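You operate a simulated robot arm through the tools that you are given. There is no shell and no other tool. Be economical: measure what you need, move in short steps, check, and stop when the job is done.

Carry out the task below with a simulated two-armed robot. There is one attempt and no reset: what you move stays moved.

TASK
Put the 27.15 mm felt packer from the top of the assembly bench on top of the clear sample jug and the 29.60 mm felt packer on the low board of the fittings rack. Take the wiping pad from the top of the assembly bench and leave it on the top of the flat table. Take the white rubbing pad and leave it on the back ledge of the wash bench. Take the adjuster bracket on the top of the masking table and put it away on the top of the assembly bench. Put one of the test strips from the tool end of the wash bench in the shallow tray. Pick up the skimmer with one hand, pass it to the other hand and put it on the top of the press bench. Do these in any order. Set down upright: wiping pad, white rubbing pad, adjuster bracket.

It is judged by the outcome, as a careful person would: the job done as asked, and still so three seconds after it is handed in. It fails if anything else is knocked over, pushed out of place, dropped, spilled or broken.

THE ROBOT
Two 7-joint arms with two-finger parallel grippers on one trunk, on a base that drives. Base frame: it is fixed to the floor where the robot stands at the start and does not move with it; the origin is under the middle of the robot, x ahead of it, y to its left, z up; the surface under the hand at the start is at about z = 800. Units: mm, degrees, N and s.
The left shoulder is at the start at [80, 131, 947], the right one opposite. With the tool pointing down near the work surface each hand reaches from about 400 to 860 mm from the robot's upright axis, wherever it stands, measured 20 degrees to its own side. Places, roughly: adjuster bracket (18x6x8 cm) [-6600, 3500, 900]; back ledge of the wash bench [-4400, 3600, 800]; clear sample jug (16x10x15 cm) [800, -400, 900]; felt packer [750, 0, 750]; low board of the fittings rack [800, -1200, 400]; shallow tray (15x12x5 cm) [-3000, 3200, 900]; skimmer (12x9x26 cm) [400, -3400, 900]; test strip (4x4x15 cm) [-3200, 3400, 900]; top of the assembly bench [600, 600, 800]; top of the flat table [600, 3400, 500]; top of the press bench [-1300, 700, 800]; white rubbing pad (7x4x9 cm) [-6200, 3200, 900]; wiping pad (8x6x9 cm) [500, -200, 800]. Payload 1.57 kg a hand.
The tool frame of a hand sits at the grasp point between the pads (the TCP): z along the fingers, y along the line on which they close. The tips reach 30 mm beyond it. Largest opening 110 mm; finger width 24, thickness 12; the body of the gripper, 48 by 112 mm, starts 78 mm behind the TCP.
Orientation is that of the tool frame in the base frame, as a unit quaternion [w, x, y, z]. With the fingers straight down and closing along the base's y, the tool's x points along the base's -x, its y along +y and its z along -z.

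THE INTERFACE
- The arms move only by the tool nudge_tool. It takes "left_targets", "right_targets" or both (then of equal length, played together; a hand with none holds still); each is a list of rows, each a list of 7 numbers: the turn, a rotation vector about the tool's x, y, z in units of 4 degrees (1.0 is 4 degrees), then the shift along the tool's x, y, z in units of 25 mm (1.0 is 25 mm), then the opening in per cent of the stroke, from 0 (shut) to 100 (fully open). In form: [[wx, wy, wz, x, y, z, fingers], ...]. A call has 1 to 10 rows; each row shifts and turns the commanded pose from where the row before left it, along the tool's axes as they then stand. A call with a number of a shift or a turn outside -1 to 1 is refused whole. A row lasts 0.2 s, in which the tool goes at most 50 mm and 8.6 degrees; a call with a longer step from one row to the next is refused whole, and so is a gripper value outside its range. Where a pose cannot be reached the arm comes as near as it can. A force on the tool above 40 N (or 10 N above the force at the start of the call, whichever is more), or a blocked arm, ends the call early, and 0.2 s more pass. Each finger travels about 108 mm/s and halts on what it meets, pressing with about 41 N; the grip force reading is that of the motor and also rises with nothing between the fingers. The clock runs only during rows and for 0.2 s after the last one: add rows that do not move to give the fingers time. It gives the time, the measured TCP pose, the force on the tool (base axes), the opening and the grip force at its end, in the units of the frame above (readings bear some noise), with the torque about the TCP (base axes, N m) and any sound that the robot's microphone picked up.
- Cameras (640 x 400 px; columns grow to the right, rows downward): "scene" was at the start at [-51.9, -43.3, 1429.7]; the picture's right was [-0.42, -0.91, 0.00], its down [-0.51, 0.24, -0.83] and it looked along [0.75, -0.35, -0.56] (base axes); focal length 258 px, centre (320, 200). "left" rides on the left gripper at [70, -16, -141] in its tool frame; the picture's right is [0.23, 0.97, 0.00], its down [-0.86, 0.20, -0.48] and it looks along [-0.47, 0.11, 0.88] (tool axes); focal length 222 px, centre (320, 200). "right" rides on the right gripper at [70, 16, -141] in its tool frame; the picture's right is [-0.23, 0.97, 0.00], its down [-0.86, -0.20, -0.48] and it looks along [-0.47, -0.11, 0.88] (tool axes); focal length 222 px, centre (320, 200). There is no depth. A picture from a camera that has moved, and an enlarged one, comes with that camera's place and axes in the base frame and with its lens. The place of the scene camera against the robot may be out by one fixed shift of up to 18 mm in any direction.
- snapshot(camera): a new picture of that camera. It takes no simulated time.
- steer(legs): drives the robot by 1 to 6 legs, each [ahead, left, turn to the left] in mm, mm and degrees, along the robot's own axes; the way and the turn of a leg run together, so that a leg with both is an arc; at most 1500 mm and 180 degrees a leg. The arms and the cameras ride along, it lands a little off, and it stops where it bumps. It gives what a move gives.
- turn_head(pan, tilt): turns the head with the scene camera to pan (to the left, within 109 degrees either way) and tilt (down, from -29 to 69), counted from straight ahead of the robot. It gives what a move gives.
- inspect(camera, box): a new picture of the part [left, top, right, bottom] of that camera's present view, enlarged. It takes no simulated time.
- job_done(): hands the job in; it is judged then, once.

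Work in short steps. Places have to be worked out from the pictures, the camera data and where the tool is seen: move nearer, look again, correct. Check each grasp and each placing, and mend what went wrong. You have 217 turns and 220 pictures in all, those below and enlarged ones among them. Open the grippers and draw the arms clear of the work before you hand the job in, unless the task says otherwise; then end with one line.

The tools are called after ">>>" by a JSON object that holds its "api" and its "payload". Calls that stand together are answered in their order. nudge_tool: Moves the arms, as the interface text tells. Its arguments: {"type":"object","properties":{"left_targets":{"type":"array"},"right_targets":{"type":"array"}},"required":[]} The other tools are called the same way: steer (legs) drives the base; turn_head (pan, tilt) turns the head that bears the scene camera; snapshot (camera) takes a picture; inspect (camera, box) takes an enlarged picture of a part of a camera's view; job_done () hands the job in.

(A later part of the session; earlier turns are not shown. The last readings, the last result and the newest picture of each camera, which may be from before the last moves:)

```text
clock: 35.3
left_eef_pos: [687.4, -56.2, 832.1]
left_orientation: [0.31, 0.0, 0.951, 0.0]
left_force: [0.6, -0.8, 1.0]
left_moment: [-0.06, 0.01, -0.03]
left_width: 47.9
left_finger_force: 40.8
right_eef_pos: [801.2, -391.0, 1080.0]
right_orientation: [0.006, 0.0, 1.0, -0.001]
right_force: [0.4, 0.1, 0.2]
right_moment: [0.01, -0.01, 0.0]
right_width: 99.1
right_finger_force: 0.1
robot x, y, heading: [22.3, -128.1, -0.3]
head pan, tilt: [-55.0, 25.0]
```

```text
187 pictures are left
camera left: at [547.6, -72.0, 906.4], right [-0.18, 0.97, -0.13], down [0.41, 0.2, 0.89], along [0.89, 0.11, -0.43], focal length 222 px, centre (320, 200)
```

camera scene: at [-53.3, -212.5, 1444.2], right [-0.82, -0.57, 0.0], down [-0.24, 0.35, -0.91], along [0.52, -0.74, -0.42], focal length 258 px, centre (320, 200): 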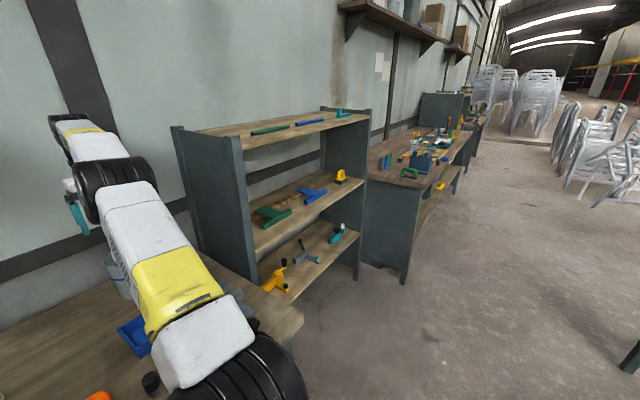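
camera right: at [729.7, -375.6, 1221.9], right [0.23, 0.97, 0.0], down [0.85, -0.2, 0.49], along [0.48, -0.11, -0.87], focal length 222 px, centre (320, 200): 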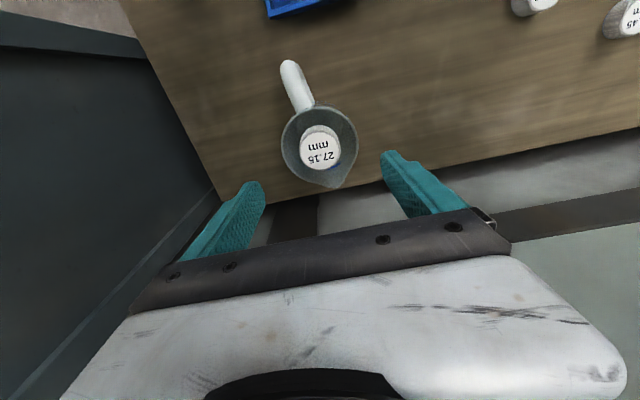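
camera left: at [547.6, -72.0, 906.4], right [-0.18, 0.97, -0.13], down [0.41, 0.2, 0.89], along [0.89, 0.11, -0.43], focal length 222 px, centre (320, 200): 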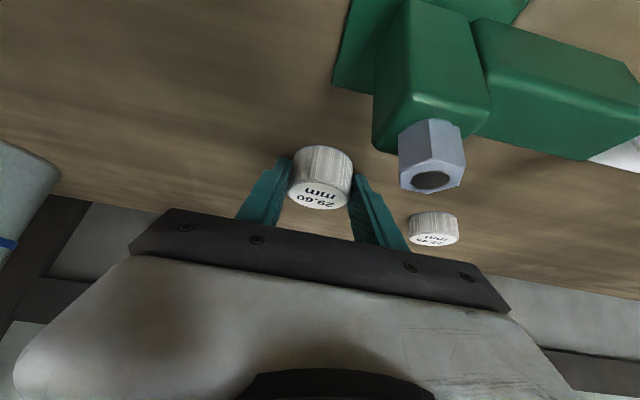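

Gripped at 48 mm. I lift vertically in base z.

>>> {"api": "nudge_tool", "payload": {"left_targets": [[0, 0, 0, -0.24, 0, -0.32, 0], [0, 0, 0, -0.35, 0, -0.48, 0], [0, 0, 0, -0.47, 0, -0.65, 0], [0, 0, 0, -0.58, 0, -0.8, 0], [0, 0, 0, -0.58, 0, -0.8, 0], [0, 0, 0, -0.58, 0, -0.8, 0], [0, 0, 0, -0.58, 0, -0.8, 0], [0, 0, 0, -0.58, 0, -0.8, 0], [0, 0, 0, -0.58, 0, -0.8, 0], [0, 0, 0, -0.3, 0, -0.4, 0]]}}

>>> {"api": "snapshot", "payload": {"camera": "left"}}

```text
clock: 37.5
left_eef_pos: [686.3, -55.8, 1038.6]
left_orientation: [0.309, -0.001, 0.951, 0.001]
left_force: [0.2, 0.3, -0.5]
left_moment: [-0.01, 0.04, 0.01]
left_width: 48.0
left_finger_force: 40.9
right_eef_pos: [800.6, -390.1, 1080.5]
right_orientation: [0.006, 0.0, 1.0, 0.001]
right_force: [1.0, 0.0, -0.3]
right_moment: [0.0, -0.01, 0.0]
right_width: 99.0
right_finger_force: 0.0
robot x, y, heading: [23.3, -132.3, -0.1]
head pan, tilt: [-55.0, 25.0]
```

```text
186 pictures are left
camera left: at [546.8, -72.2, 1112.3], right [-0.18, 0.97, -0.13], down [0.41, 0.2, 0.89], along [0.89, 0.11, -0.44], focal length 222 px, centre (320, 200)
```

left: 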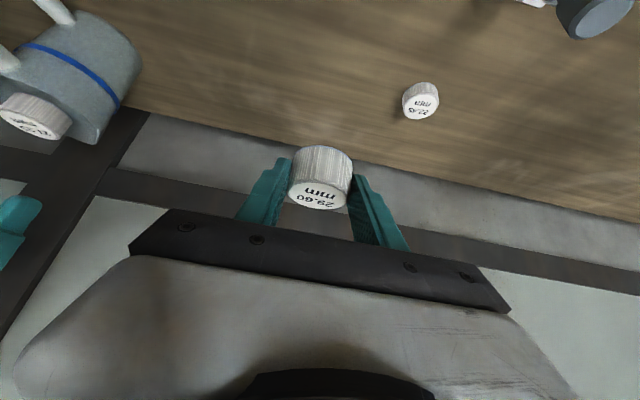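

Held. I back away from the bench and drive sideways to face the fittings rack.

>>> {"api": "steer", "payload": {"legs": [[-330, 0, 0], [0, -1000, 0]]}}

>>> {"api": "turn_head", "payload": {"pan": 0, "tilt": 35}}

>>> {"api": "snapshot", "payload": {"camera": "scene"}}

>>> {"api": "snapshot", "payload": {"camera": "left"}}

```text
clock: 44.4
left_eef_pos: [353.1, -1029.6, 1040.0]
left_orientation: [0.309, -0.003, 0.951, 0.001]
left_force: [0.7, 0.2, 0.0]
left_moment: [-0.03, 0.0, -0.01]
left_width: 47.6
left_finger_force: 41.2
right_eef_pos: [469.8, -1362.4, 1079.4]
right_orientation: [0.005, -0.004, 1.0, 0.0]
right_force: [-0.2, -0.7, 0.0]
right_moment: [-0.02, -0.03, 0.03]
right_width: 99.0
right_finger_force: 0.0
robot x, y, heading: [-306.8, -1112.6, 0.2]
head pan, tilt: [-55.0, 25.0]
```

```text
clock: 45.6
left_eef_pos: [353.2, -1028.8, 1039.0]
left_orientation: [0.31, -0.004, 0.951, 0.001]
left_force: [-0.4, -0.7, 0.0]
left_moment: [0.0, 0.02, 0.0]
left_width: 47.7
left_finger_force: 40.7
right_eef_pos: [470.3, -1361.3, 1080.6]
right_orientation: [0.006, -0.004, 1.0, 0.0]
right_force: [0.5, 0.6, -0.2]
right_moment: [0.0, -0.04, 0.01]
right_width: 98.8
right_finger_force: 0.1
robot x, y, heading: [-305.3, -1108.4, 0.4]
head pan, tilt: [0.0, 35.0]
```

```text
185 pictures are left
camera scene: at [-350.5, -1114.2, 1428.4], right [0.0, -1.0, 0.0], down [-0.57, 0.0, -0.82], along [0.82, 0.0, -0.57], focal length 258 px, centre (320, 200)
```

scene: 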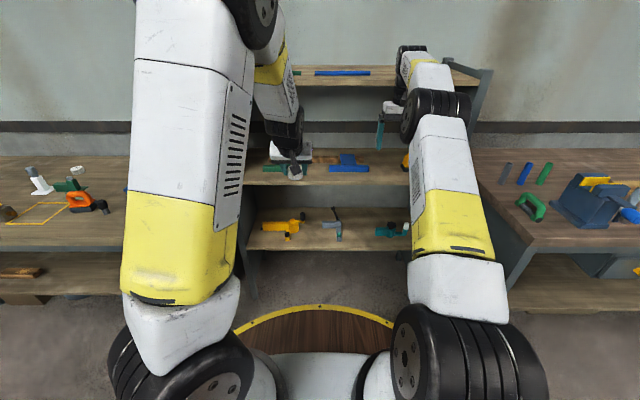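

```text
184 pictures are left
camera left: at [213.8, -1045.3, 1112.3], right [-0.19, 0.97, -0.13], down [0.41, 0.2, 0.89], along [0.89, 0.12, -0.43], focal length 222 px, centre (320, 200)
```

left: 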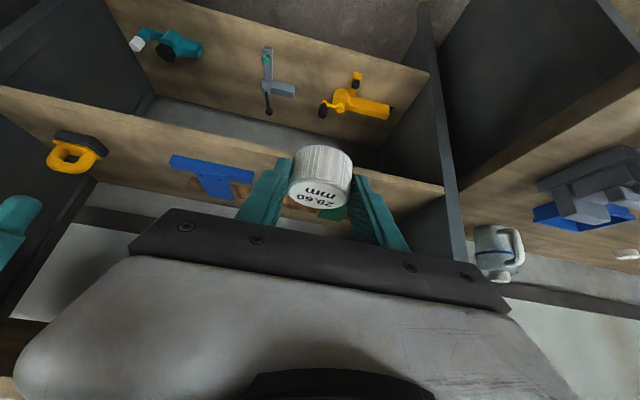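

The gap on the low board between the yellow and grey items (y≈-1090) is free; board front x≈620, z≈427. I lower the left hand in front of the rack and retract the right one before driving in.

>>> {"api": "nudge_tool", "payload": {"left_targets": [[0, 0, 0, 1, -0.15, 0.88, 0], [0, 0, 0, 1, -0.15, 0.88, 0], [0, 0, 0, 1, -0.15, 0.88, 0], [0, 0, 0, 1, -0.15, 0.88, 0], [0, 0, 0, 1, -0.15, 0.88, 0], [0, 0, 0, 1, -0.15, 0.88, 0], [0, 0, 0, 1, -0.15, 0.88, 0], [0, 0, 0, 1, -0.15, 0.88, 0]], "right_targets": [[0, 0, 0, 0.85, 0, 0, 90], [0, 0, 0, 0.85, 0, 0, 90], [0, 0, 0, 0.85, 0, 0, 90], [0, 0, 0, 0.85, 0, 0, 90], [0, 0, 0, 0.85, 0, 0, 90], [0, 0, 0, 0.85, 0, 0, 90], [0, 0, 0, 0.85, 0, 0, 90], [0, 0, 0, 0.85, 0, 0, 90]]}}

>>> {"api": "nudge_tool", "payload": {"left_targets": [[0, 0, 0, 1, -0.15, 0.88, 0], [0, 0, 0, 1, -0.15, 0.88, 0], [0, 0, 0, 1, -0.15, 0.88, 0], [0, 0, 0, 1, -0.15, 0.88, 0], [0, 0, 0, 1, -0.15, 0.88, 0], [0, 0, 0, 1, -0.15, 0.88, 0], [0, 0, 0, 1, -0.15, 0.88, 0], [0, 0, 0, 1, -0.15, 0.88, 0]], "right_targets": [[0, 0, 0, 0.85, 0, 0, 90], [0, 0, 0, 0.85, 0, 0, 90], [0, 0, 0, 0.85, 0, 0, 90], [0, 0, 0, 0.85, 0, 0, 90], [0, 0, 0, 0.85, 0, 0, 90], [0, 0, 0, 0.85, 0, 0, 90], [0, 0, 0, 0.85, 0, 0, 90], [0, 0, 0, 0.85, 0, 0, 90]]}}

>>> {"api": "snapshot", "payload": {"camera": "scene"}}

>>> {"api": "snapshot", "payload": {"camera": "left"}}

```text
clock: 47.4
left_eef_pos: [295.2, -1057.9, 779.7]
left_orientation: [0.31, -0.004, 0.951, 0.002]
left_force: [0.2, 0.2, 0.2]
left_moment: [-0.03, 0.01, 0.0]
left_width: 47.8
left_finger_force: 41.2
right_eef_pos: [302.2, -1362.7, 1078.6]
right_orientation: [0.005, -0.003, 1.0, 0.001]
right_force: [-0.5, -0.1, 0.5]
right_moment: [0.01, 0.03, 0.01]
right_width: 98.9
right_finger_force: 0.2
robot x, y, heading: [-309.8, -1109.0, -0.0]
head pan, tilt: [0.0, 35.0]
```

```text
clock: 49.2
left_eef_pos: [239.0, -1089.2, 517.6]
left_orientation: [0.309, -0.003, 0.951, 0.001]
left_force: [0.4, 0.0, -1.0]
left_moment: [-0.03, 0.03, -0.02]
left_width: 48.0
left_finger_force: 41.3
right_eef_pos: [130.5, -1364.9, 1075.2]
right_orientation: [0.006, -0.004, 1.0, 0.001]
right_force: [1.2, -0.3, 0.3]
right_moment: [0.02, 0.04, -0.04]
right_width: 98.8
right_finger_force: 0.1
robot x, y, heading: [-310.7, -1104.6, 0.1]
head pan, tilt: [0.0, 35.0]
```

```text
183 pictures are left
camera scene: at [-350.4, -1114.1, 1428.4], right [0.0, -1.0, 0.0], down [-0.57, 0.0, -0.82], along [0.82, 0.0, -0.57], focal length 258 px, centre (320, 200)
```

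scene: 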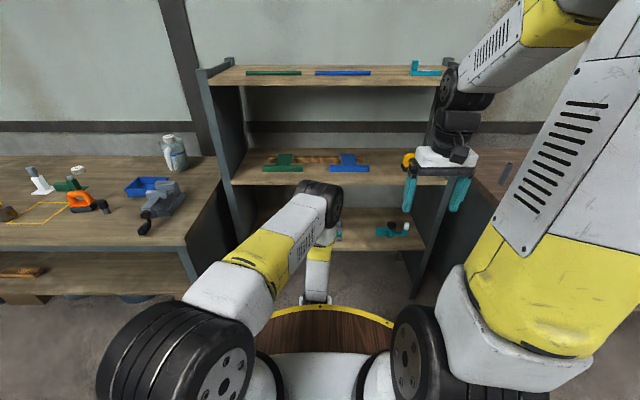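

```text
182 pictures are left
camera left: at [99.9, -1106.8, 591.4], right [-0.19, 0.97, -0.13], down [0.41, 0.2, 0.89], along [0.89, 0.12, -0.43], focal length 222 px, centre (320, 200)
```

left: 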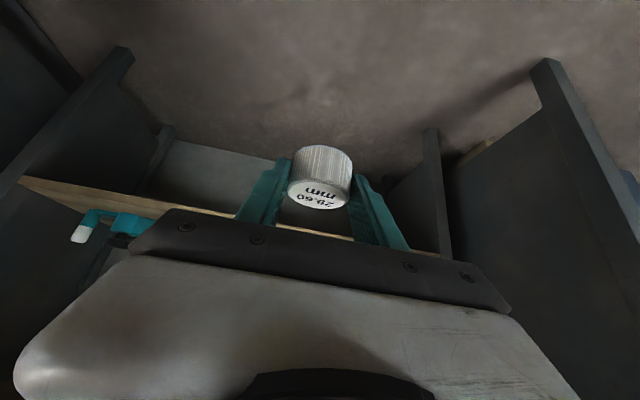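

Path looks clear: elbow is above the mid board's items, outside the rack. I drive 385 mm forward so the hand enters between the boards.

>>> {"api": "steer", "payload": {"legs": [[385, 0, 0]]}}

>>> {"api": "snapshot", "payload": {"camera": "scene"}}

>>> {"api": "snapshot", "payload": {"camera": "left"}}

```text
clock: 51.7
left_eef_pos: [625.7, -1087.2, 517.6]
left_orientation: [0.309, -0.003, 0.951, 0.002]
left_force: [-0.3, 0.0, -0.7]
left_moment: [-0.02, 0.01, 0.01]
left_width: 47.8
left_finger_force: 40.9
right_eef_pos: [518.2, -1362.8, 1074.8]
right_orientation: [0.006, -0.004, 1.0, 0.0]
right_force: [-0.2, 0.7, -1.5]
right_moment: [-0.01, 0.01, 0.02]
right_width: 98.9
right_finger_force: 0.0
robot x, y, heading: [78.8, -1105.6, 0.4]
head pan, tilt: [0.0, 35.0]
```

```text
181 pictures are left
camera scene: at [36.7, -1112.7, 1428.4], right [0.0, -1.0, 0.0], down [-0.57, 0.0, -0.82], along [0.82, 0.0, -0.57], focal length 258 px, centre (320, 200)
```

scene: 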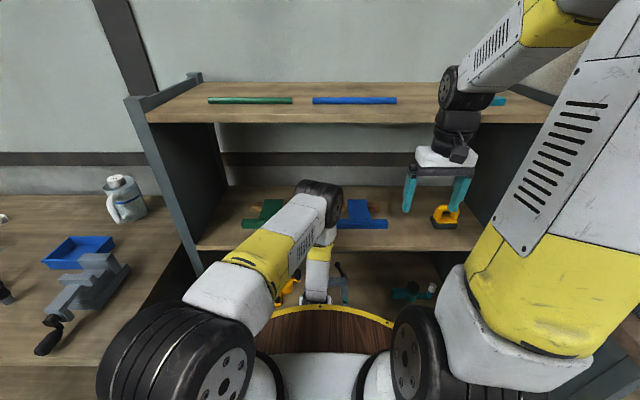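

```text
180 pictures are left
camera left: at [487.0, -1104.9, 591.7], right [-0.19, 0.97, -0.13], down [0.41, 0.2, 0.89], along [0.89, 0.12, -0.43], focal length 222 px, centre (320, 200)
```

left: 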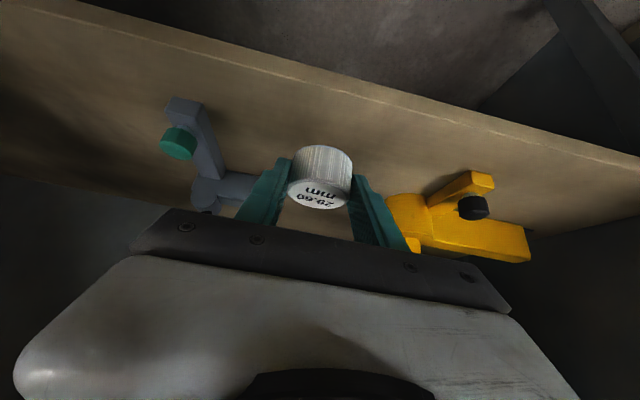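

Spot at x≈692, y≈-1088 is free between the grey and yellow items. I move in and down to just above the board.

>>> {"api": "nudge_tool", "payload": {"left_targets": [[0, 0, 0, -0.26, 0, 0.93, 0], [0, 0, 0, -0.26, 0, 0.93, 0], [0, 0, 0, -0.26, 0, 0.93, 0], [0, 0, 0, 0.118, 0, 0.162, 0], [0, 0, 0, 0.118, 0, 0.162, 0], [0, 0, 0, 0.118, 0, 0.162, 0]]}}

>>> {"api": "snapshot", "payload": {"camera": "left"}}

```text
clock: 52.4
left_eef_pos: [679.2, -1087.1, 483.1]
left_orientation: [0.314, -0.004, 0.949, 0.001]
left_force: [-1.9, 0.5, 8.4]
left_moment: [0.04, 0.01, 0.02]
left_width: 47.7
left_finger_force: 40.7
right_eef_pos: [517.3, -1362.6, 1075.6]
right_orientation: [0.006, -0.003, 1.0, 0.0]
right_force: [0.9, -0.3, 0.4]
right_moment: [0.02, -0.05, 0.01]
right_width: 99.1
right_finger_force: 0.0
robot x, y, heading: [81.6, -1108.9, 0.4]
head pan, tilt: [0.0, 35.0]
stopped in row 3 (left hand): the force on the tool passed its limit at 51 N (the readings are from after the stop); the commanded pose is now the measured one
```

```text
179 pictures are left
camera left: at [539.9, -1104.2, 554.9], right [-0.19, 0.97, -0.14], down [0.4, 0.2, 0.89], along [0.9, 0.12, -0.43], focal length 222 px, centre (320, 200)
```

left: 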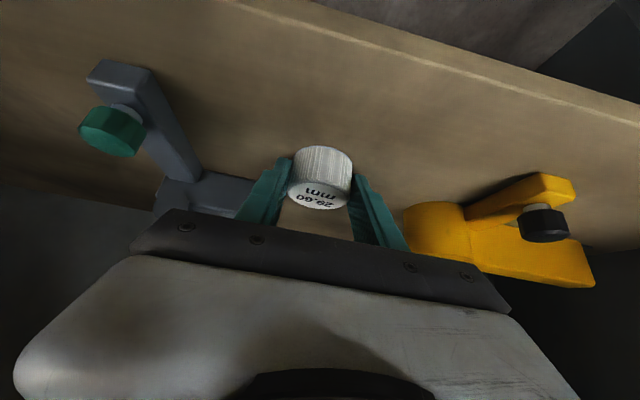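

The packer met the board at z≈450 (disc centre x≈692, ~100 mm in from the edge). I ease off slightly and open.

>>> {"api": "nudge_tool", "payload": {"left_targets": [[0, 0, 0, 0, 0, 0, 46], [0, 0, 0, 0, 0, 0, 52], [0, 0, 0, 0, 0, 0, 62], [0, 0, 0, 0, 0, 0, 70], [0, 0, 0, 0, 0, 0, 70]]}}

>>> {"api": "snapshot", "payload": {"camera": "left"}}

```text
clock: 53.6
left_eef_pos: [680.3, -1086.6, 482.3]
left_orientation: [0.313, -0.005, 0.95, 0.002]
left_force: [-1.3, -0.4, 0.1]
left_moment: [-0.01, 0.02, -0.02]
left_width: 77.2
left_finger_force: 0.0
right_eef_pos: [517.9, -1362.4, 1075.0]
right_orientation: [0.005, -0.003, 1.0, 0.0]
right_force: [-0.4, -0.8, -0.2]
right_moment: [0.0, -0.01, 0.04]
right_width: 99.0
right_finger_force: 0.0
robot x, y, heading: [79.1, -1106.3, 0.4]
head pan, tilt: [0.0, 35.0]
```

```text
178 pictures are left
camera left: at [539.6, -1104.2, 554.4], right [-0.19, 0.97, -0.14], down [0.4, 0.2, 0.89], along [0.9, 0.12, -0.43], focal length 222 px, centre (320, 200)
```

left: 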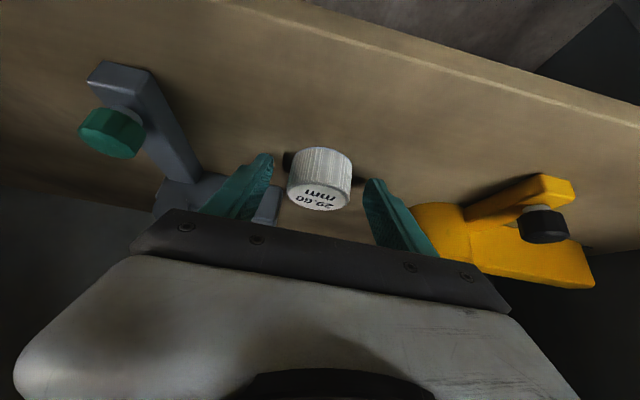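

Released; I look closer at the dark marks near the packer.

>>> {"api": "inspect", "payload": {"camera": "left", "box": [220, 100, 420, 250]}}

```text
2.67 times, centred on (320, 175) of left
camera zoom: at [539.6, -1104.2, 554.4], right [-0.19, 0.97, -0.14], down [0.4, 0.2, 0.89], along [0.9, 0.12, -0.43], focal length 592 px, centre (320, 267)
```

zoom: 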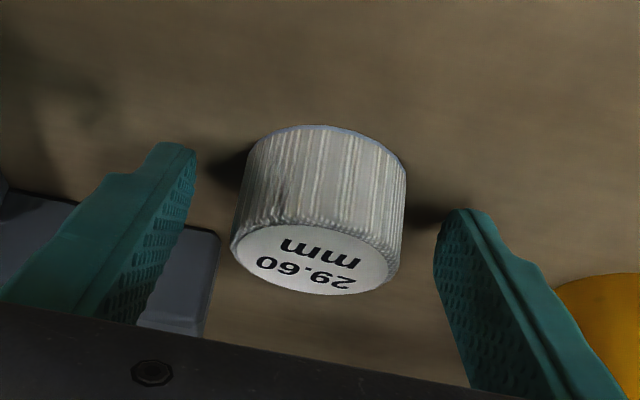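

Those are finger shadows; the packer stands flat. I retract along the tool axis, then back the robot out.

>>> {"api": "nudge_tool", "payload": {"left_targets": [[0, 0, 0, 0, 0, -0.4, 70], [0, 0, 0, 0, 0, -1, 70], [0, 0, 0, 0, 0, -1, 70], [0, 0, 0, 0, 0, -1, 80]]}}

>>> {"api": "steer", "payload": {"legs": [[-450, 0, 0]]}}

>>> {"api": "snapshot", "payload": {"camera": "left"}}

```text
clock: 54.6
left_eef_pos: [628.3, -1087.9, 550.7]
left_orientation: [0.314, -0.005, 0.95, 0.001]
left_force: [-0.5, 0.1, 1.3]
left_moment: [0.03, 0.01, 0.04]
left_width: 87.8
left_finger_force: 0.0
right_eef_pos: [517.5, -1361.2, 1075.3]
right_orientation: [0.006, -0.003, 1.0, -0.001]
right_force: [0.6, -0.5, 0.4]
right_moment: [0.0, 0.03, -0.01]
right_width: 99.1
right_finger_force: 0.1
robot x, y, heading: [79.6, -1107.3, 0.3]
head pan, tilt: [0.0, 35.0]
```

```text
clock: 57.4
left_eef_pos: [178.4, -1092.9, 550.8]
left_orientation: [0.313, -0.001, 0.95, 0.0]
left_force: [-0.4, 0.4, 0.7]
left_moment: [0.03, 0.0, 0.03]
left_width: 88.1
left_finger_force: 0.0
right_eef_pos: [65.4, -1366.0, 1075.2]
right_orientation: [0.006, 0.0, 1.0, 0.0]
right_force: [-0.1, -0.5, -0.6]
right_moment: [-0.02, 0.01, 0.02]
right_width: 99.0
right_finger_force: 0.0
robot x, y, heading: [-372.2, -1109.0, 0.2]
head pan, tilt: [0.0, 35.0]
```

```text
176 pictures are left
camera left: at [38.8, -1108.2, 623.1], right [-0.18, 0.97, -0.14], down [0.4, 0.2, 0.89], along [0.9, 0.11, -0.43], focal length 222 px, centre (320, 200)
```

left: 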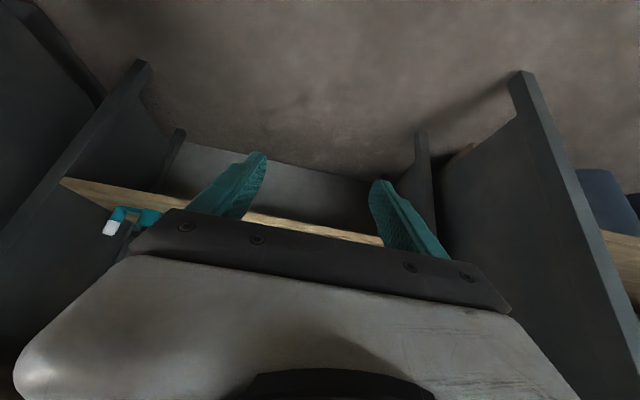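

The board's clear behind me. I raise the left hand, level it, and then drive sideways toward the skimmer.

>>> {"api": "nudge_tool", "payload": {"left_targets": [[0, 0, 0, -0.73, 0, -1, 90], [0, 0, 0, -0.73, 0, -1, 90], [0, 0, 0, -0.73, 0, -1, 90], [0, 0, 0, -0.73, 0, -1, 90], [0, 0, 0, -0.73, 0, -1, 90], [0, 0, 0, -0.73, 0, -1, 90], [0, 0, 0, -0.73, 0, -1, 90], [0, 0, 0, -0.73, 0, -1, 90], [0, 0, 0, -0.73, 0, -1, 90], [0, 0, 0, -0.73, 0, -1, 90]]}}

>>> {"api": "nudge_tool", "payload": {"left_targets": [[0, 1, 0, 0, 0, -0.4, 90], [0, 1, 0, 0, 0, -0.6, 90], [0, 1, 0, 0, 0, -0.6, 90], [0, 1, 0, 0, 0, -0.8, 90], [0, 1, 0, 0, 0, -1, 90], [0, 1, 0, 0, 0, -1, 90], [0, 1, 0, 0, 0, -1, 90], [0, 1, 0, 0, 0, -1, 90], [0, 1, 0, 0, 0, -1, 90]]}}

>>> {"api": "steer", "payload": {"legs": [[0, -1150, 0], [0, -1150, 0]]}}

>>> {"api": "snapshot", "payload": {"camera": "scene"}}

```text
clock: 59.6
left_eef_pos: [175.0, -1093.3, 860.5]
left_orientation: [0.312, -0.001, 0.95, 0.0]
left_force: [0.7, -0.4, -0.2]
left_moment: [0.02, -0.02, -0.01]
left_width: 99.0
left_finger_force: 0.0
right_eef_pos: [65.9, -1366.0, 1075.6]
right_orientation: [0.005, 0.0, 1.0, 0.001]
right_force: [0.2, -0.2, -0.1]
right_moment: [-0.02, 0.01, 0.0]
right_width: 98.8
right_finger_force: 0.0
robot x, y, heading: [-368.2, -1108.0, -0.1]
head pan, tilt: [0.0, 35.0]
```

```text
clock: 61.6
left_eef_pos: [119.9, -1091.8, 1033.4]
left_orientation: [0.004, -0.001, 1.0, -0.001]
left_force: [0.9, -0.8, -0.1]
left_moment: [0.05, -0.01, 0.02]
left_width: 99.1
left_finger_force: 0.0
right_eef_pos: [65.3, -1367.3, 1074.1]
right_orientation: [0.006, 0.0, 1.0, 0.0]
right_force: [0.5, -0.6, -0.4]
right_moment: [0.0, 0.02, 0.01]
right_width: 99.3
right_finger_force: 0.1
robot x, y, heading: [-372.5, -1107.3, -0.2]
head pan, tilt: [0.0, 35.0]
```

```text
clock: 72.9
left_eef_pos: [122.7, -3398.3, 1032.2]
left_orientation: [0.005, 0.0, 1.0, 0.0]
left_force: [1.1, -0.1, 0.1]
left_moment: [-0.01, 0.03, -0.04]
left_width: 99.0
left_finger_force: 0.1
right_eef_pos: [69.1, -3674.6, 1076.3]
right_orientation: [0.005, 0.0, 1.0, 0.0]
right_force: [0.5, 0.2, 0.1]
right_moment: [0.01, -0.02, -0.03]
right_width: 99.1
right_finger_force: 0.1
robot x, y, heading: [-365.9, -3415.0, -0.2]
head pan, tilt: [0.0, 35.0]
```

```text
175 pictures are left
camera scene: at [-411.2, -3420.5, 1428.4], right [0.0, -1.0, 0.0], down [-0.57, 0.0, -0.82], along [0.82, 0.0, -0.57], focal length 258 px, centre (320, 200)
```

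scene: 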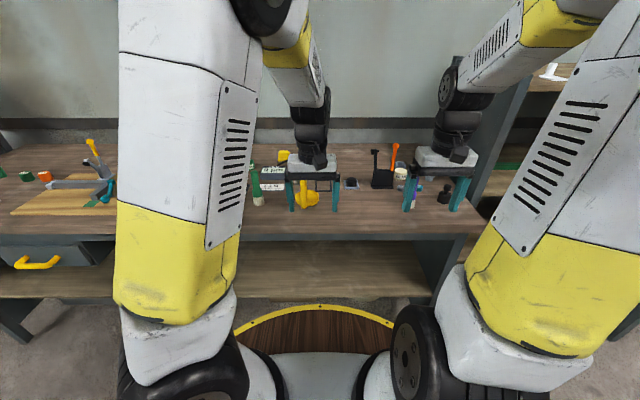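

I inspect the bench in front for the skimmer.

>>> {"api": "inspect", "payload": {"camera": "scene", "box": [240, 130, 480, 250]}}

>>> {"api": "snapshot", "payload": {"camera": "left"}}

>>> {"api": "snapshot", "payload": {"camera": "right"}}

```text
2.67 times, centred on (360, 190) of scene
camera zoom: at [-411.2, -3420.5, 1428.4], right [0.0, -1.0, 0.0], down [-0.57, 0.0, -0.82], along [0.82, 0.0, -0.57], focal length 689 px, centre (213, 227)
```

zoom: 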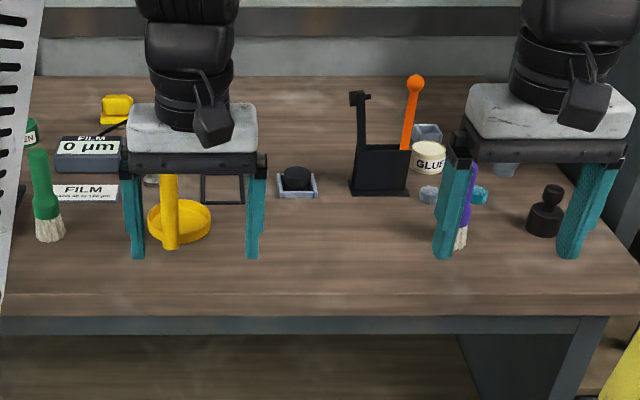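

```text
173 pictures are left
camera left: at [52.5, -3414.4, 1174.4], right [-0.23, 0.97, 0.0], down [0.85, 0.2, 0.49], along [0.47, 0.11, -0.87], focal length 222 px, centre (320, 200)
```

left: 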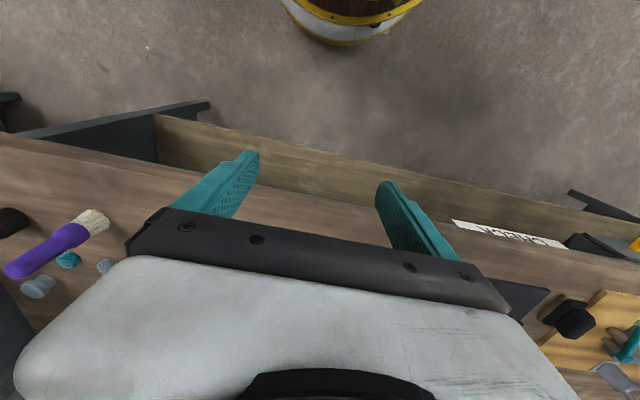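

```text
172 pictures are left
camera right: at [-3.4, -3658.5, 1216.6], right [0.23, 0.97, 0.0], down [0.85, -0.2, 0.49], along [0.48, -0.11, -0.87], focal length 222 px, centre (320, 200)
```

right: 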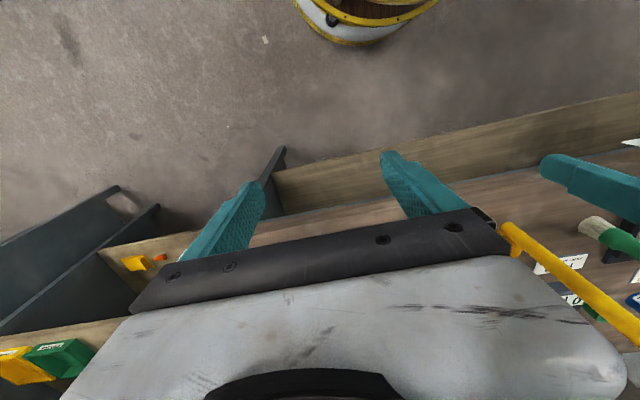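

The skimmer is the yellow piece with the tall handle near (470,-3370), behind the left gripper. I move the left hand aside and up to see it.

>>> {"api": "nudge_tool", "payload": {"left_targets": [[0, 0, 0, 0, 1, -0.5, 90], [0, 0, 0, 0, 1, -0.5, 90], [0, 0, 0, 0, 1, -0.5, 90], [0, 0, 0, 0, 1, -0.5, 90], [0, 0, 0, 0, 1, -0.5, 90], [0, 0, 0, 0, 1, -0.5, 90], [0, 0, 0, 0, 1, -0.5, 90], [0, 0, 0, 0, 1, -0.5, 90]]}}

>>> {"api": "inspect", "payload": {"camera": "scene", "box": [240, 120, 400, 240]}}

```text
clock: 74.7
left_eef_pos: [121.5, -3197.3, 1133.8]
left_orientation: [0.004, 0.0, 1.0, 0.0]
left_force: [0.3, -0.4, 0.1]
left_moment: [0.0, 0.02, 0.01]
left_width: 98.9
left_finger_force: 0.1
right_eef_pos: [68.8, -3673.1, 1074.8]
right_orientation: [0.006, 0.0, 1.0, 0.0]
right_force: [0.4, 0.0, -0.1]
right_moment: [0.05, -0.02, -0.04]
right_width: 98.8
right_finger_force: 0.1
robot x, y, heading: [-367.5, -3416.6, -0.3]
head pan, tilt: [0.0, 35.0]
```

```text
3.33 times, centred on (320, 180) of scene
camera zoom: at [-411.2, -3420.7, 1428.4], right [0.0, -1.0, 0.0], down [-0.57, 0.0, -0.82], along [0.82, 0.0, -0.57], focal length 861 px, centre (320, 267)
```

zoom: 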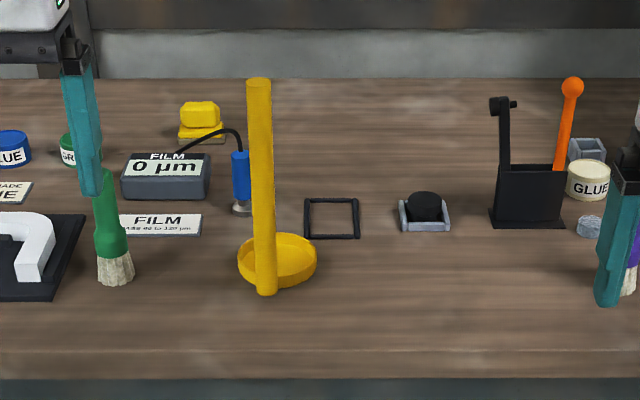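

The skimmer is a dish with a vertical rod at about (437,-3356), top z≈1068. I drive forward so that it is ~500 mm ahead.

>>> {"api": "steer", "payload": {"legs": [[305, 0, 0]]}}

>>> {"api": "snapshot", "payload": {"camera": "left"}}

>>> {"api": "snapshot", "payload": {"camera": "scene"}}

```text
clock: 76.8
left_eef_pos: [428.0, -3203.0, 1133.7]
left_orientation: [0.004, 0.003, 1.0, 0.0]
left_force: [0.2, 0.4, 0.0]
left_moment: [0.01, 0.0, 0.01]
left_width: 99.2
left_finger_force: 0.0
right_eef_pos: [371.6, -3677.7, 1074.6]
right_orientation: [0.007, 0.004, 1.0, 0.0]
right_force: [-0.9, -0.2, 0.3]
right_moment: [-0.02, 0.0, 0.0]
right_width: 98.9
right_finger_force: 0.0
robot x, y, heading: [-61.5, -3417.1, -0.8]
head pan, tilt: [0.0, 35.0]
```

```text
170 pictures are left
camera left: at [357.5, -3218.0, 1275.0], right [-0.22, 0.98, 0.0], down [0.85, 0.19, 0.49], along [0.47, 0.11, -0.87], focal length 222 px, centre (320, 200)
```

left: 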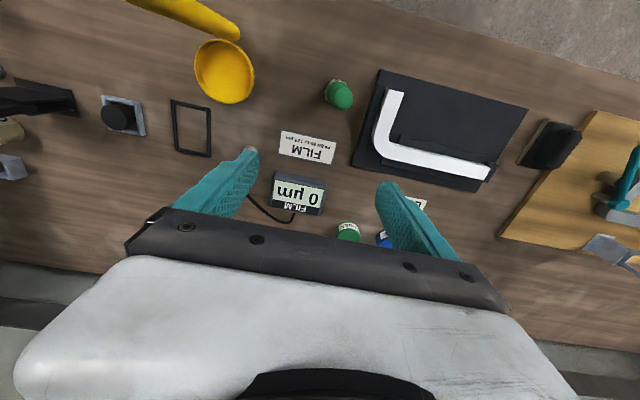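

```text
169 pictures are left
camera scene: at [-106.4, -3422.1, 1428.4], right [-0.01, -1.0, 0.0], down [-0.57, 0.01, -0.82], along [0.82, -0.01, -0.57], focal length 258 px, centre (320, 200)
```

scene: 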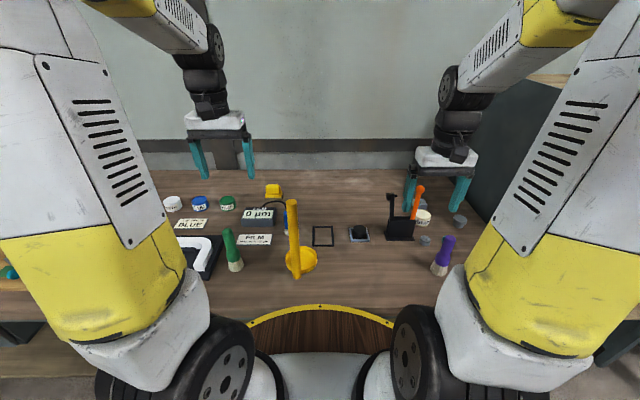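

Combining the views, this bench top is at z≈870 (not 800): rod at about (328,-3358), top z≈1128. I back off 110 mm for better reach, and raise the left hand.

>>> {"api": "steer", "payload": {"legs": [[-110, 0, 0.6]]}}

>>> {"api": "nudge_tool", "payload": {"left_targets": [[0, 0, 0, 0, 0, -1, 70], [0, 0, 0, 0, 0, -1, 70], [0, 0, 0, 0, -0.5, -1, 70], [0, 0, 0, 0, -1, 0, 70], [0, 0, 0, 0, -1, 0, 70], [0, 0, 0, 0, -1, 0, 70], [0, 0, 0, 0, -1, 0, 70]]}}

>>> {"api": "snapshot", "payload": {"camera": "left"}}

>>> {"api": "snapshot", "payload": {"camera": "scene"}}

```text
clock: 78.0
left_eef_pos: [315.6, -3197.8, 1132.5]
left_orientation: [0.004, -0.002, 1.0, -0.001]
left_force: [0.1, 0.3, 0.1]
left_moment: [0.0, 0.01, 0.02]
left_width: 99.0
left_finger_force: 0.0
right_eef_pos: [263.6, -3674.3, 1075.1]
right_orientation: [0.006, -0.001, 1.0, 0.0]
right_force: [0.9, -0.5, -0.1]
right_moment: [0.02, -0.02, 0.01]
right_width: 99.0
right_finger_force: 0.0
robot x, y, heading: [-173.5, -3416.9, 0.5]
head pan, tilt: [0.0, 35.0]
```

```text
clock: 79.6
left_eef_pos: [314.2, -3309.7, 1209.0]
left_orientation: [0.005, -0.002, 1.0, 0.001]
left_force: [-0.8, -0.3, 0.5]
left_moment: [-0.02, 0.0, 0.01]
left_width: 77.2
left_finger_force: 0.1
right_eef_pos: [263.5, -3673.5, 1075.9]
right_orientation: [0.006, -0.002, 1.0, 0.0]
right_force: [0.8, -1.0, 0.0]
right_moment: [-0.02, -0.04, -0.03]
right_width: 99.2
right_finger_force: 0.0
robot x, y, heading: [-174.1, -3416.9, -0.2]
head pan, tilt: [0.0, 35.0]
```

```text
168 pictures are left
camera left: at [243.5, -3326.5, 1349.7], right [-0.23, 0.97, 0.0], down [0.85, 0.2, 0.49], along [0.47, 0.11, -0.87], focal length 222 px, centre (320, 200)
```

left: 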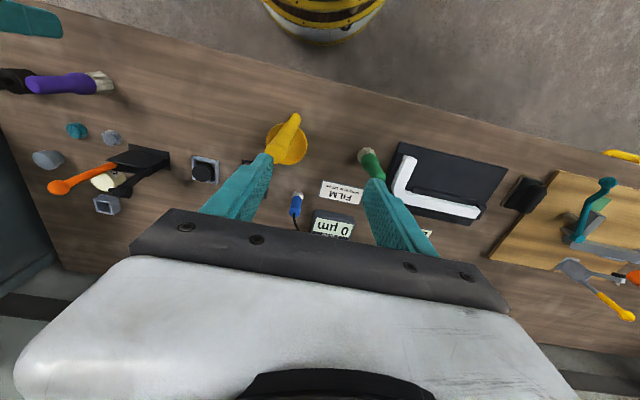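

```text
167 pictures are left
camera scene: at [-217.5, -3421.8, 1428.4], right [0.0, -1.0, 0.0], down [-0.57, 0.0, -0.82], along [0.82, 0.0, -0.57], focal length 258 px, centre (320, 200)
```

scene: 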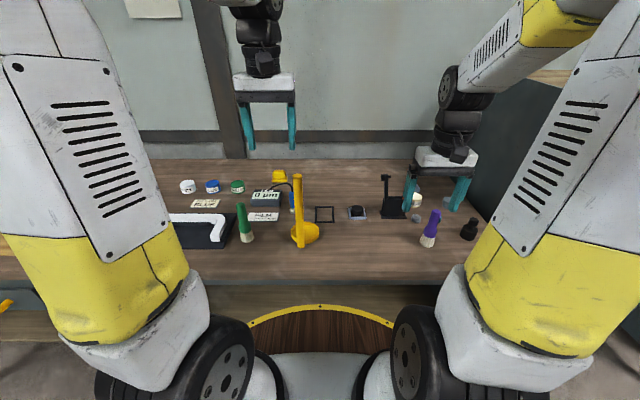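

Rod position refined to (323,-3359). I move the left hand over it and take a look.

>>> {"api": "nudge_tool", "payload": {"left_targets": [[0, 0, 0, -0.18, -1, 0, 75], [0, 0, 0, -0.18, -0.97, 0, 75], [0, 0, 0, 0, 0, 0, 75]]}}

>>> {"api": "snapshot", "payload": {"camera": "left"}}

```text
clock: 80.4
left_eef_pos: [321.9, -3360.9, 1208.9]
left_orientation: [0.006, -0.001, 1.0, -0.001]
left_force: [-0.5, -0.3, 0.2]
left_moment: [-0.01, 0.0, 0.01]
left_width: 82.6
left_finger_force: 0.1
right_eef_pos: [262.3, -3674.0, 1076.2]
right_orientation: [0.006, 0.0, 1.0, 0.0]
right_force: [0.6, 0.6, 0.3]
right_moment: [-0.01, -0.01, 0.02]
right_width: 98.9
right_finger_force: 0.0
robot x, y, heading: [-175.9, -3412.9, -0.1]
head pan, tilt: [0.0, 35.0]
```

```text
166 pictures are left
camera left: at [251.9, -3376.3, 1349.8], right [-0.23, 0.97, 0.0], down [0.85, 0.2, 0.49], along [0.47, 0.11, -0.87], focal length 222 px, centre (320, 200)
```

left: 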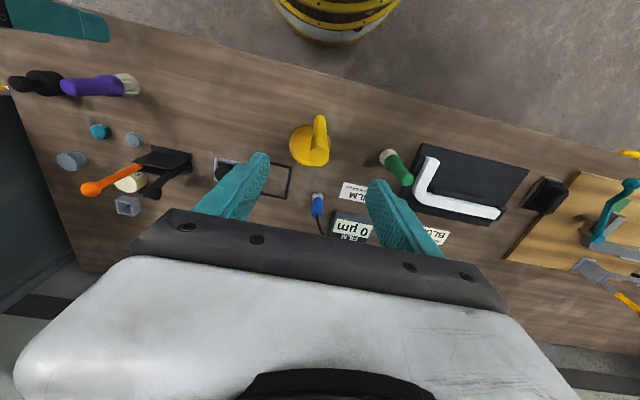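

Well aligned. I descend to TCP z≈1081 around the rod and close.

>>> {"api": "nudge_tool", "payload": {"left_targets": [[0, 0, 0, 0, 0.05, 1, 75], [0, 0, 0, 0, 0, 1, 75], [0, 0, 0, 0, 0, 1, 75], [0, 0, 0, 0, 0, 1, 75], [0, 0, 0, 0, 0, 1, 75], [0, 0, 0, 0, 0, 0.1, 75], [0, 0, 0, 0, 0, 0, 0], [0, 0, 0, 0, 0, 0, 0], [0, 0, 0, 0, 0, 0, 0], [0, 0, 0, 0, 0, 0, 0]]}}

>>> {"api": "snapshot", "payload": {"camera": "left"}}

>>> {"api": "inspect", "payload": {"camera": "scene", "box": [220, 120, 400, 270]}}

```text
clock: 82.6
left_eef_pos: [325.5, -3357.9, 1081.2]
left_orientation: [0.005, -0.002, 1.0, 0.001]
left_force: [-0.8, 0.0, -0.4]
left_moment: [0.02, 0.07, -0.01]
left_width: 23.5
left_finger_force: 35.5
right_eef_pos: [262.9, -3674.0, 1074.4]
right_orientation: [0.006, -0.002, 1.0, 0.0]
right_force: [0.5, 1.4, 0.0]
right_moment: [0.03, 0.01, -0.02]
right_width: 99.1
right_finger_force: 0.1
robot x, y, heading: [-171.6, -3417.2, 0.1]
head pan, tilt: [0.0, 35.0]
```

```text
165 pictures are left
camera left: at [254.3, -3373.9, 1222.2], right [-0.23, 0.97, 0.0], down [0.85, 0.2, 0.49], along [0.47, 0.11, -0.87], focal length 222 px, centre (320, 200)
```

left: 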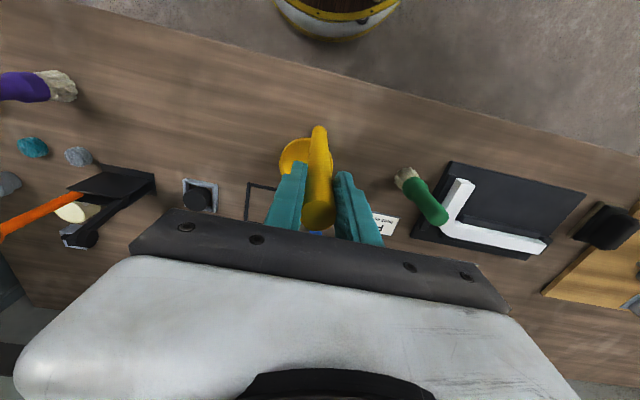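

```text
2.67 times, centred on (310, 195) of scene
camera zoom: at [-217.4, -3422.1, 1428.4], right [0.0, -1.0, 0.0], down [-0.57, 0.0, -0.82], along [0.82, 0.0, -0.57], focal length 689 px, centre (347, 213)
```

zoom: 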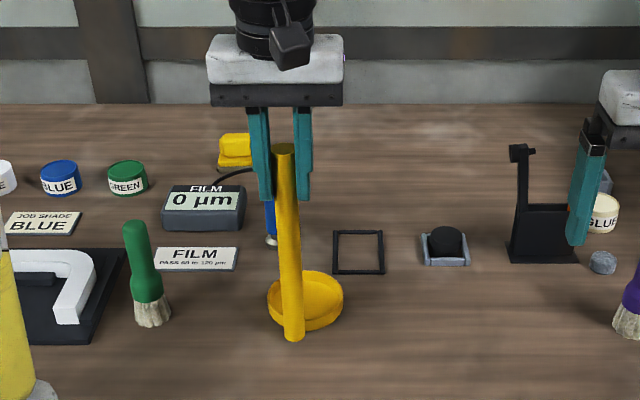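

Rod gripped (23.5 mm). I lift it 150 mm and check.

>>> {"api": "nudge_tool", "payload": {"left_targets": [[0, 0, 0, 0, 0, -0.4, 0], [0, 0, 0, 0, 0, -0.6, 0], [0, 0, 0, 0, 0, -0.8, 0], [0, 0, 0, 0, 0, -0.8, 0], [0, 0, 0, 0, 0, -0.8, 0], [0, 0, 0, 0, 0, -0.8, 0], [0, 0, 0, 0, 0, -0.8, 0], [0, 0, 0, 0, 0, -0.5, 0], [0, 0, 0, 0, 0, 0, 0]]}}

>>> {"api": "snapshot", "payload": {"camera": "scene"}}

```text
clock: 84.6
left_eef_pos: [322.8, -3355.9, 1219.8]
left_orientation: [0.006, -0.001, 1.0, -0.001]
left_force: [0.6, 0.1, -1.7]
left_moment: [0.0, 0.05, 0.0]
left_width: 23.4
left_finger_force: 35.7
right_eef_pos: [264.5, -3673.8, 1074.7]
right_orientation: [0.007, -0.001, 1.0, 0.0]
right_force: [-0.7, 0.4, -0.1]
right_moment: [0.0, 0.03, 0.0]
right_width: 99.0
right_finger_force: 0.1
robot x, y, heading: [-170.7, -3414.4, 0.2]
head pan, tilt: [0.0, 35.0]
```

```text
163 pictures are left
camera scene: at [-217.4, -3422.1, 1428.4], right [0.0, -1.0, 0.0], down [-0.57, 0.0, -0.82], along [0.82, 0.0, -0.57], focal length 258 px, centre (320, 200)
```

scene: 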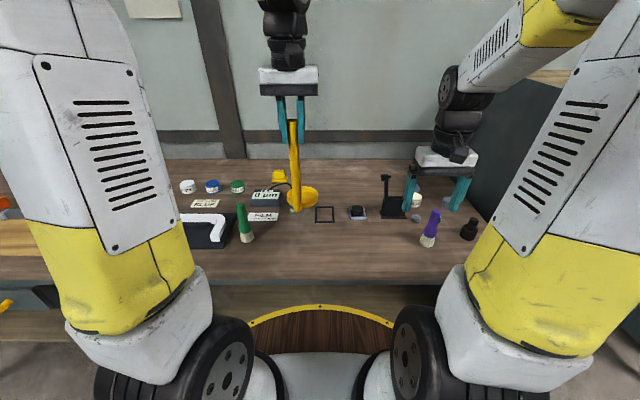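

Held firmly. I back off from the bench, then turn the right hand (yaw 45°, pitch 60°) to approach the lower rod from the right-rear side.

>>> {"api": "steer", "payload": {"legs": [[-400, 0, 0]]}}

>>> {"api": "nudge_tool", "payload": {"right_targets": [[-0.392, -0.945, -0.68, 0, 0, 0, 80], [-0.392, -0.945, -0.68, 0, 0, 0, 80], [-0.392, -0.945, -0.68, 0, 0, 0, 80], [-0.392, -0.945, -0.68, 0, 0, 0, 80], [-0.392, -0.945, -0.68, 0, 0, 0, 80], [-0.392, -0.945, -0.68, 0, 0, 0, 80], [-0.392, -0.945, -0.68, 0, 0, 0, 80], [-0.392, -0.945, -0.68, 0, 0, 0, 80]], "left_targets": [[0, 0, 0, 0, 0, 0.25, 0], [0, 0, 0, 0, 0, 0.25, 0], [0, 0, 0, 0, 0, 0.25, 0], [0, 0, 0, 0, 0, 0.25, 0], [0, 0, 0, 0, 0, 0.25, 0], [0, 0, 0, 0, 0, 0.25, 0], [0, 0, 0, 0, 0, 0.25, 0], [0, 0, 0, 0, 0, 0.25, 0]]}}

>>> {"api": "nudge_tool", "payload": {"right_targets": [[-0.392, -0.945, -0.68, 0, 0, 0, 80], [-0.392, -0.945, -0.68, 0, 0, 0, 80], [-0.392, -0.945, -0.68, 0, 0, 0, 80], [-0.392, -0.945, -0.68, 0, 0, 0, 80], [-0.392, -0.945, -0.68, 0, 0, 0, 80], [-0.392, -0.945, -0.68, 0, 0, 0, 80], [-0.392, -0.945, -0.68, 0, 0, 0, 80]]}}

>>> {"api": "snapshot", "payload": {"camera": "right"}}

>>> {"api": "snapshot", "payload": {"camera": "scene"}}

```text
clock: 87.1
left_eef_pos: [-80.3, -3358.4, 1219.0]
left_orientation: [0.005, 0.001, 1.0, 0.0]
left_force: [0.3, -0.4, -0.4]
left_moment: [-0.02, 0.1, 0.03]
left_width: 23.0
left_finger_force: 35.8
right_eef_pos: [-142.6, -3675.8, 1074.9]
right_orientation: [0.006, 0.0, 1.0, 0.0]
right_force: [0.5, -0.6, 0.4]
right_moment: [0.01, -0.02, -0.05]
right_width: 98.9
right_finger_force: 0.1
robot x, y, heading: [-577.2, -3413.5, -0.3]
head pan, tilt: [0.0, 35.0]
```

```text
clock: 88.9
left_eef_pos: [-81.2, -3358.3, 1169.8]
left_orientation: [0.004, 0.001, 1.0, 0.0]
left_force: [0.3, 0.6, -0.9]
left_moment: [-0.01, 0.08, 0.03]
left_width: 23.2
left_finger_force: 35.8
right_eef_pos: [-141.9, -3676.7, 1075.7]
right_orientation: [0.265, -0.186, 0.94, 0.106]
right_force: [0.5, 0.4, 0.3]
right_moment: [0.0, -0.01, 0.05]
right_width: 87.9
right_finger_force: 0.1
robot x, y, heading: [-576.8, -3418.4, -0.4]
head pan, tilt: [0.0, 35.0]
```

```text
clock: 90.5
left_eef_pos: [-81.1, -3358.0, 1169.8]
left_orientation: [0.004, 0.0, 1.0, 0.0]
left_force: [-0.1, -0.8, -1.3]
left_moment: [0.01, 0.02, 0.0]
left_width: 23.2
left_finger_force: 35.7
right_eef_pos: [-142.8, -3675.7, 1075.7]
right_orientation: [0.468, -0.331, 0.797, 0.189]
right_force: [-0.7, 0.6, 0.5]
right_moment: [0.01, 0.0, 0.01]
right_width: 88.0
right_finger_force: 0.0
robot x, y, heading: [-575.3, -3415.2, -0.4]
head pan, tilt: [0.0, 35.0]
```

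```text
162 pictures are left
camera right: at [-266.1, -3775.6, 1085.1], right [-0.61, 0.77, 0.19], down [0.14, -0.13, 0.98], along [0.78, 0.62, -0.03], focal length 222 px, centre (320, 200)
```

right: 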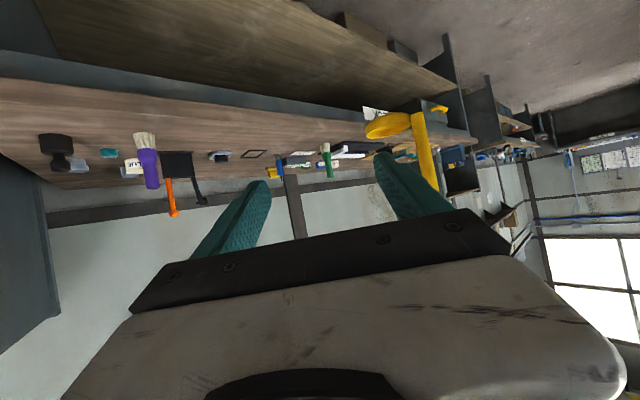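

```text
161 pictures are left
camera scene: at [-621.8, -3420.5, 1428.4], right [-0.01, -1.0, 0.0], down [-0.57, 0.0, -0.82], along [0.82, 0.0, -0.57], focal length 258 px, centre (320, 200)
```

scene: 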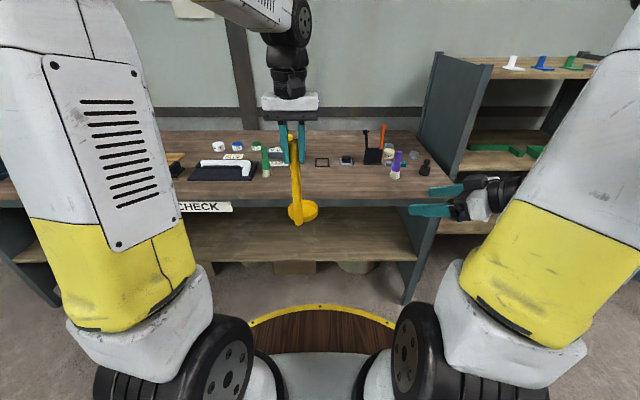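

The right tool axes are as planned (pointing to +x,+y, 30° down). I move it to a stand-off 100 mm from the rod.

>>> {"api": "nudge_tool", "payload": {"right_targets": [[0, 0, 0, -0.547, 0.911, 0.731, 80], [0, 0, 0, -0.547, 0.911, 0.731, 80], [0, 0, 0, -0.547, 0.911, 0.731, 80], [0, 0, 0, -0.547, 0.911, 0.731, 80], [0, 0, 0, -0.547, 0.911, 0.731, 80], [0, 0, 0, -0.547, 0.911, 0.731, 80], [0, 0, 0, -0.547, 0.911, 0.731, 80], [0, 0, 0, -0.547, 0.911, 0.731, 80]]}}

>>> {"api": "snapshot", "payload": {"camera": "right"}}

>>> {"api": "snapshot", "payload": {"camera": "scene"}}

```text
clock: 92.3
left_eef_pos: [-81.1, -3358.7, 1171.0]
left_orientation: [0.004, 0.002, 1.0, -0.001]
left_force: [0.3, 0.8, -1.4]
left_moment: [0.06, 0.03, 0.02]
left_width: 23.1
left_finger_force: 35.4
right_eef_pos: [-98.8, -3438.6, 1120.3]
right_orientation: [0.465, -0.333, 0.798, 0.189]
right_force: [0.5, 0.4, -0.4]
right_moment: [0.04, -0.01, 0.02]
right_width: 88.0
right_finger_force: 0.0
right hand out of reach, approached as far as the arm can: row 3, 4, 5, 6, 7
robot x, y, heading: [-577.9, -3415.9, -0.1]
head pan, tilt: [0.0, 35.0]
```

```text
160 pictures are left
camera right: at [-222.4, -3538.8, 1130.3], right [-0.61, 0.77, 0.19], down [0.14, -0.13, 0.98], along [0.78, 0.63, -0.03], focal length 222 px, centre (320, 200)
```

right: 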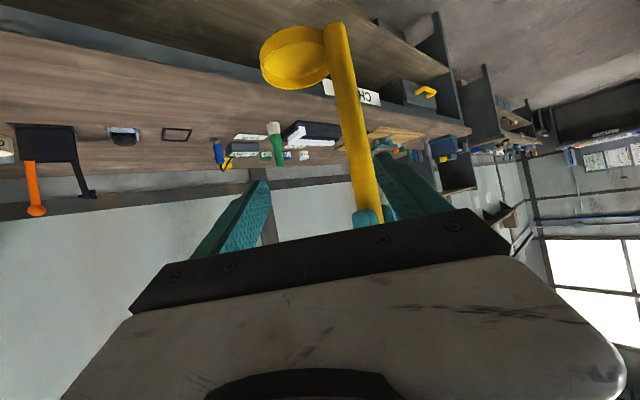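

```text
159 pictures are left
camera scene: at [-621.7, -3420.8, 1428.4], right [-0.01, -1.0, 0.0], down [-0.57, 0.0, -0.82], along [0.82, 0.0, -0.57], focal length 258 px, centre (320, 200)
```

scene: 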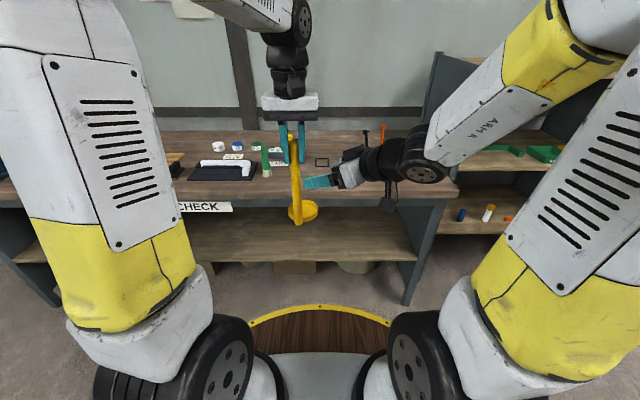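

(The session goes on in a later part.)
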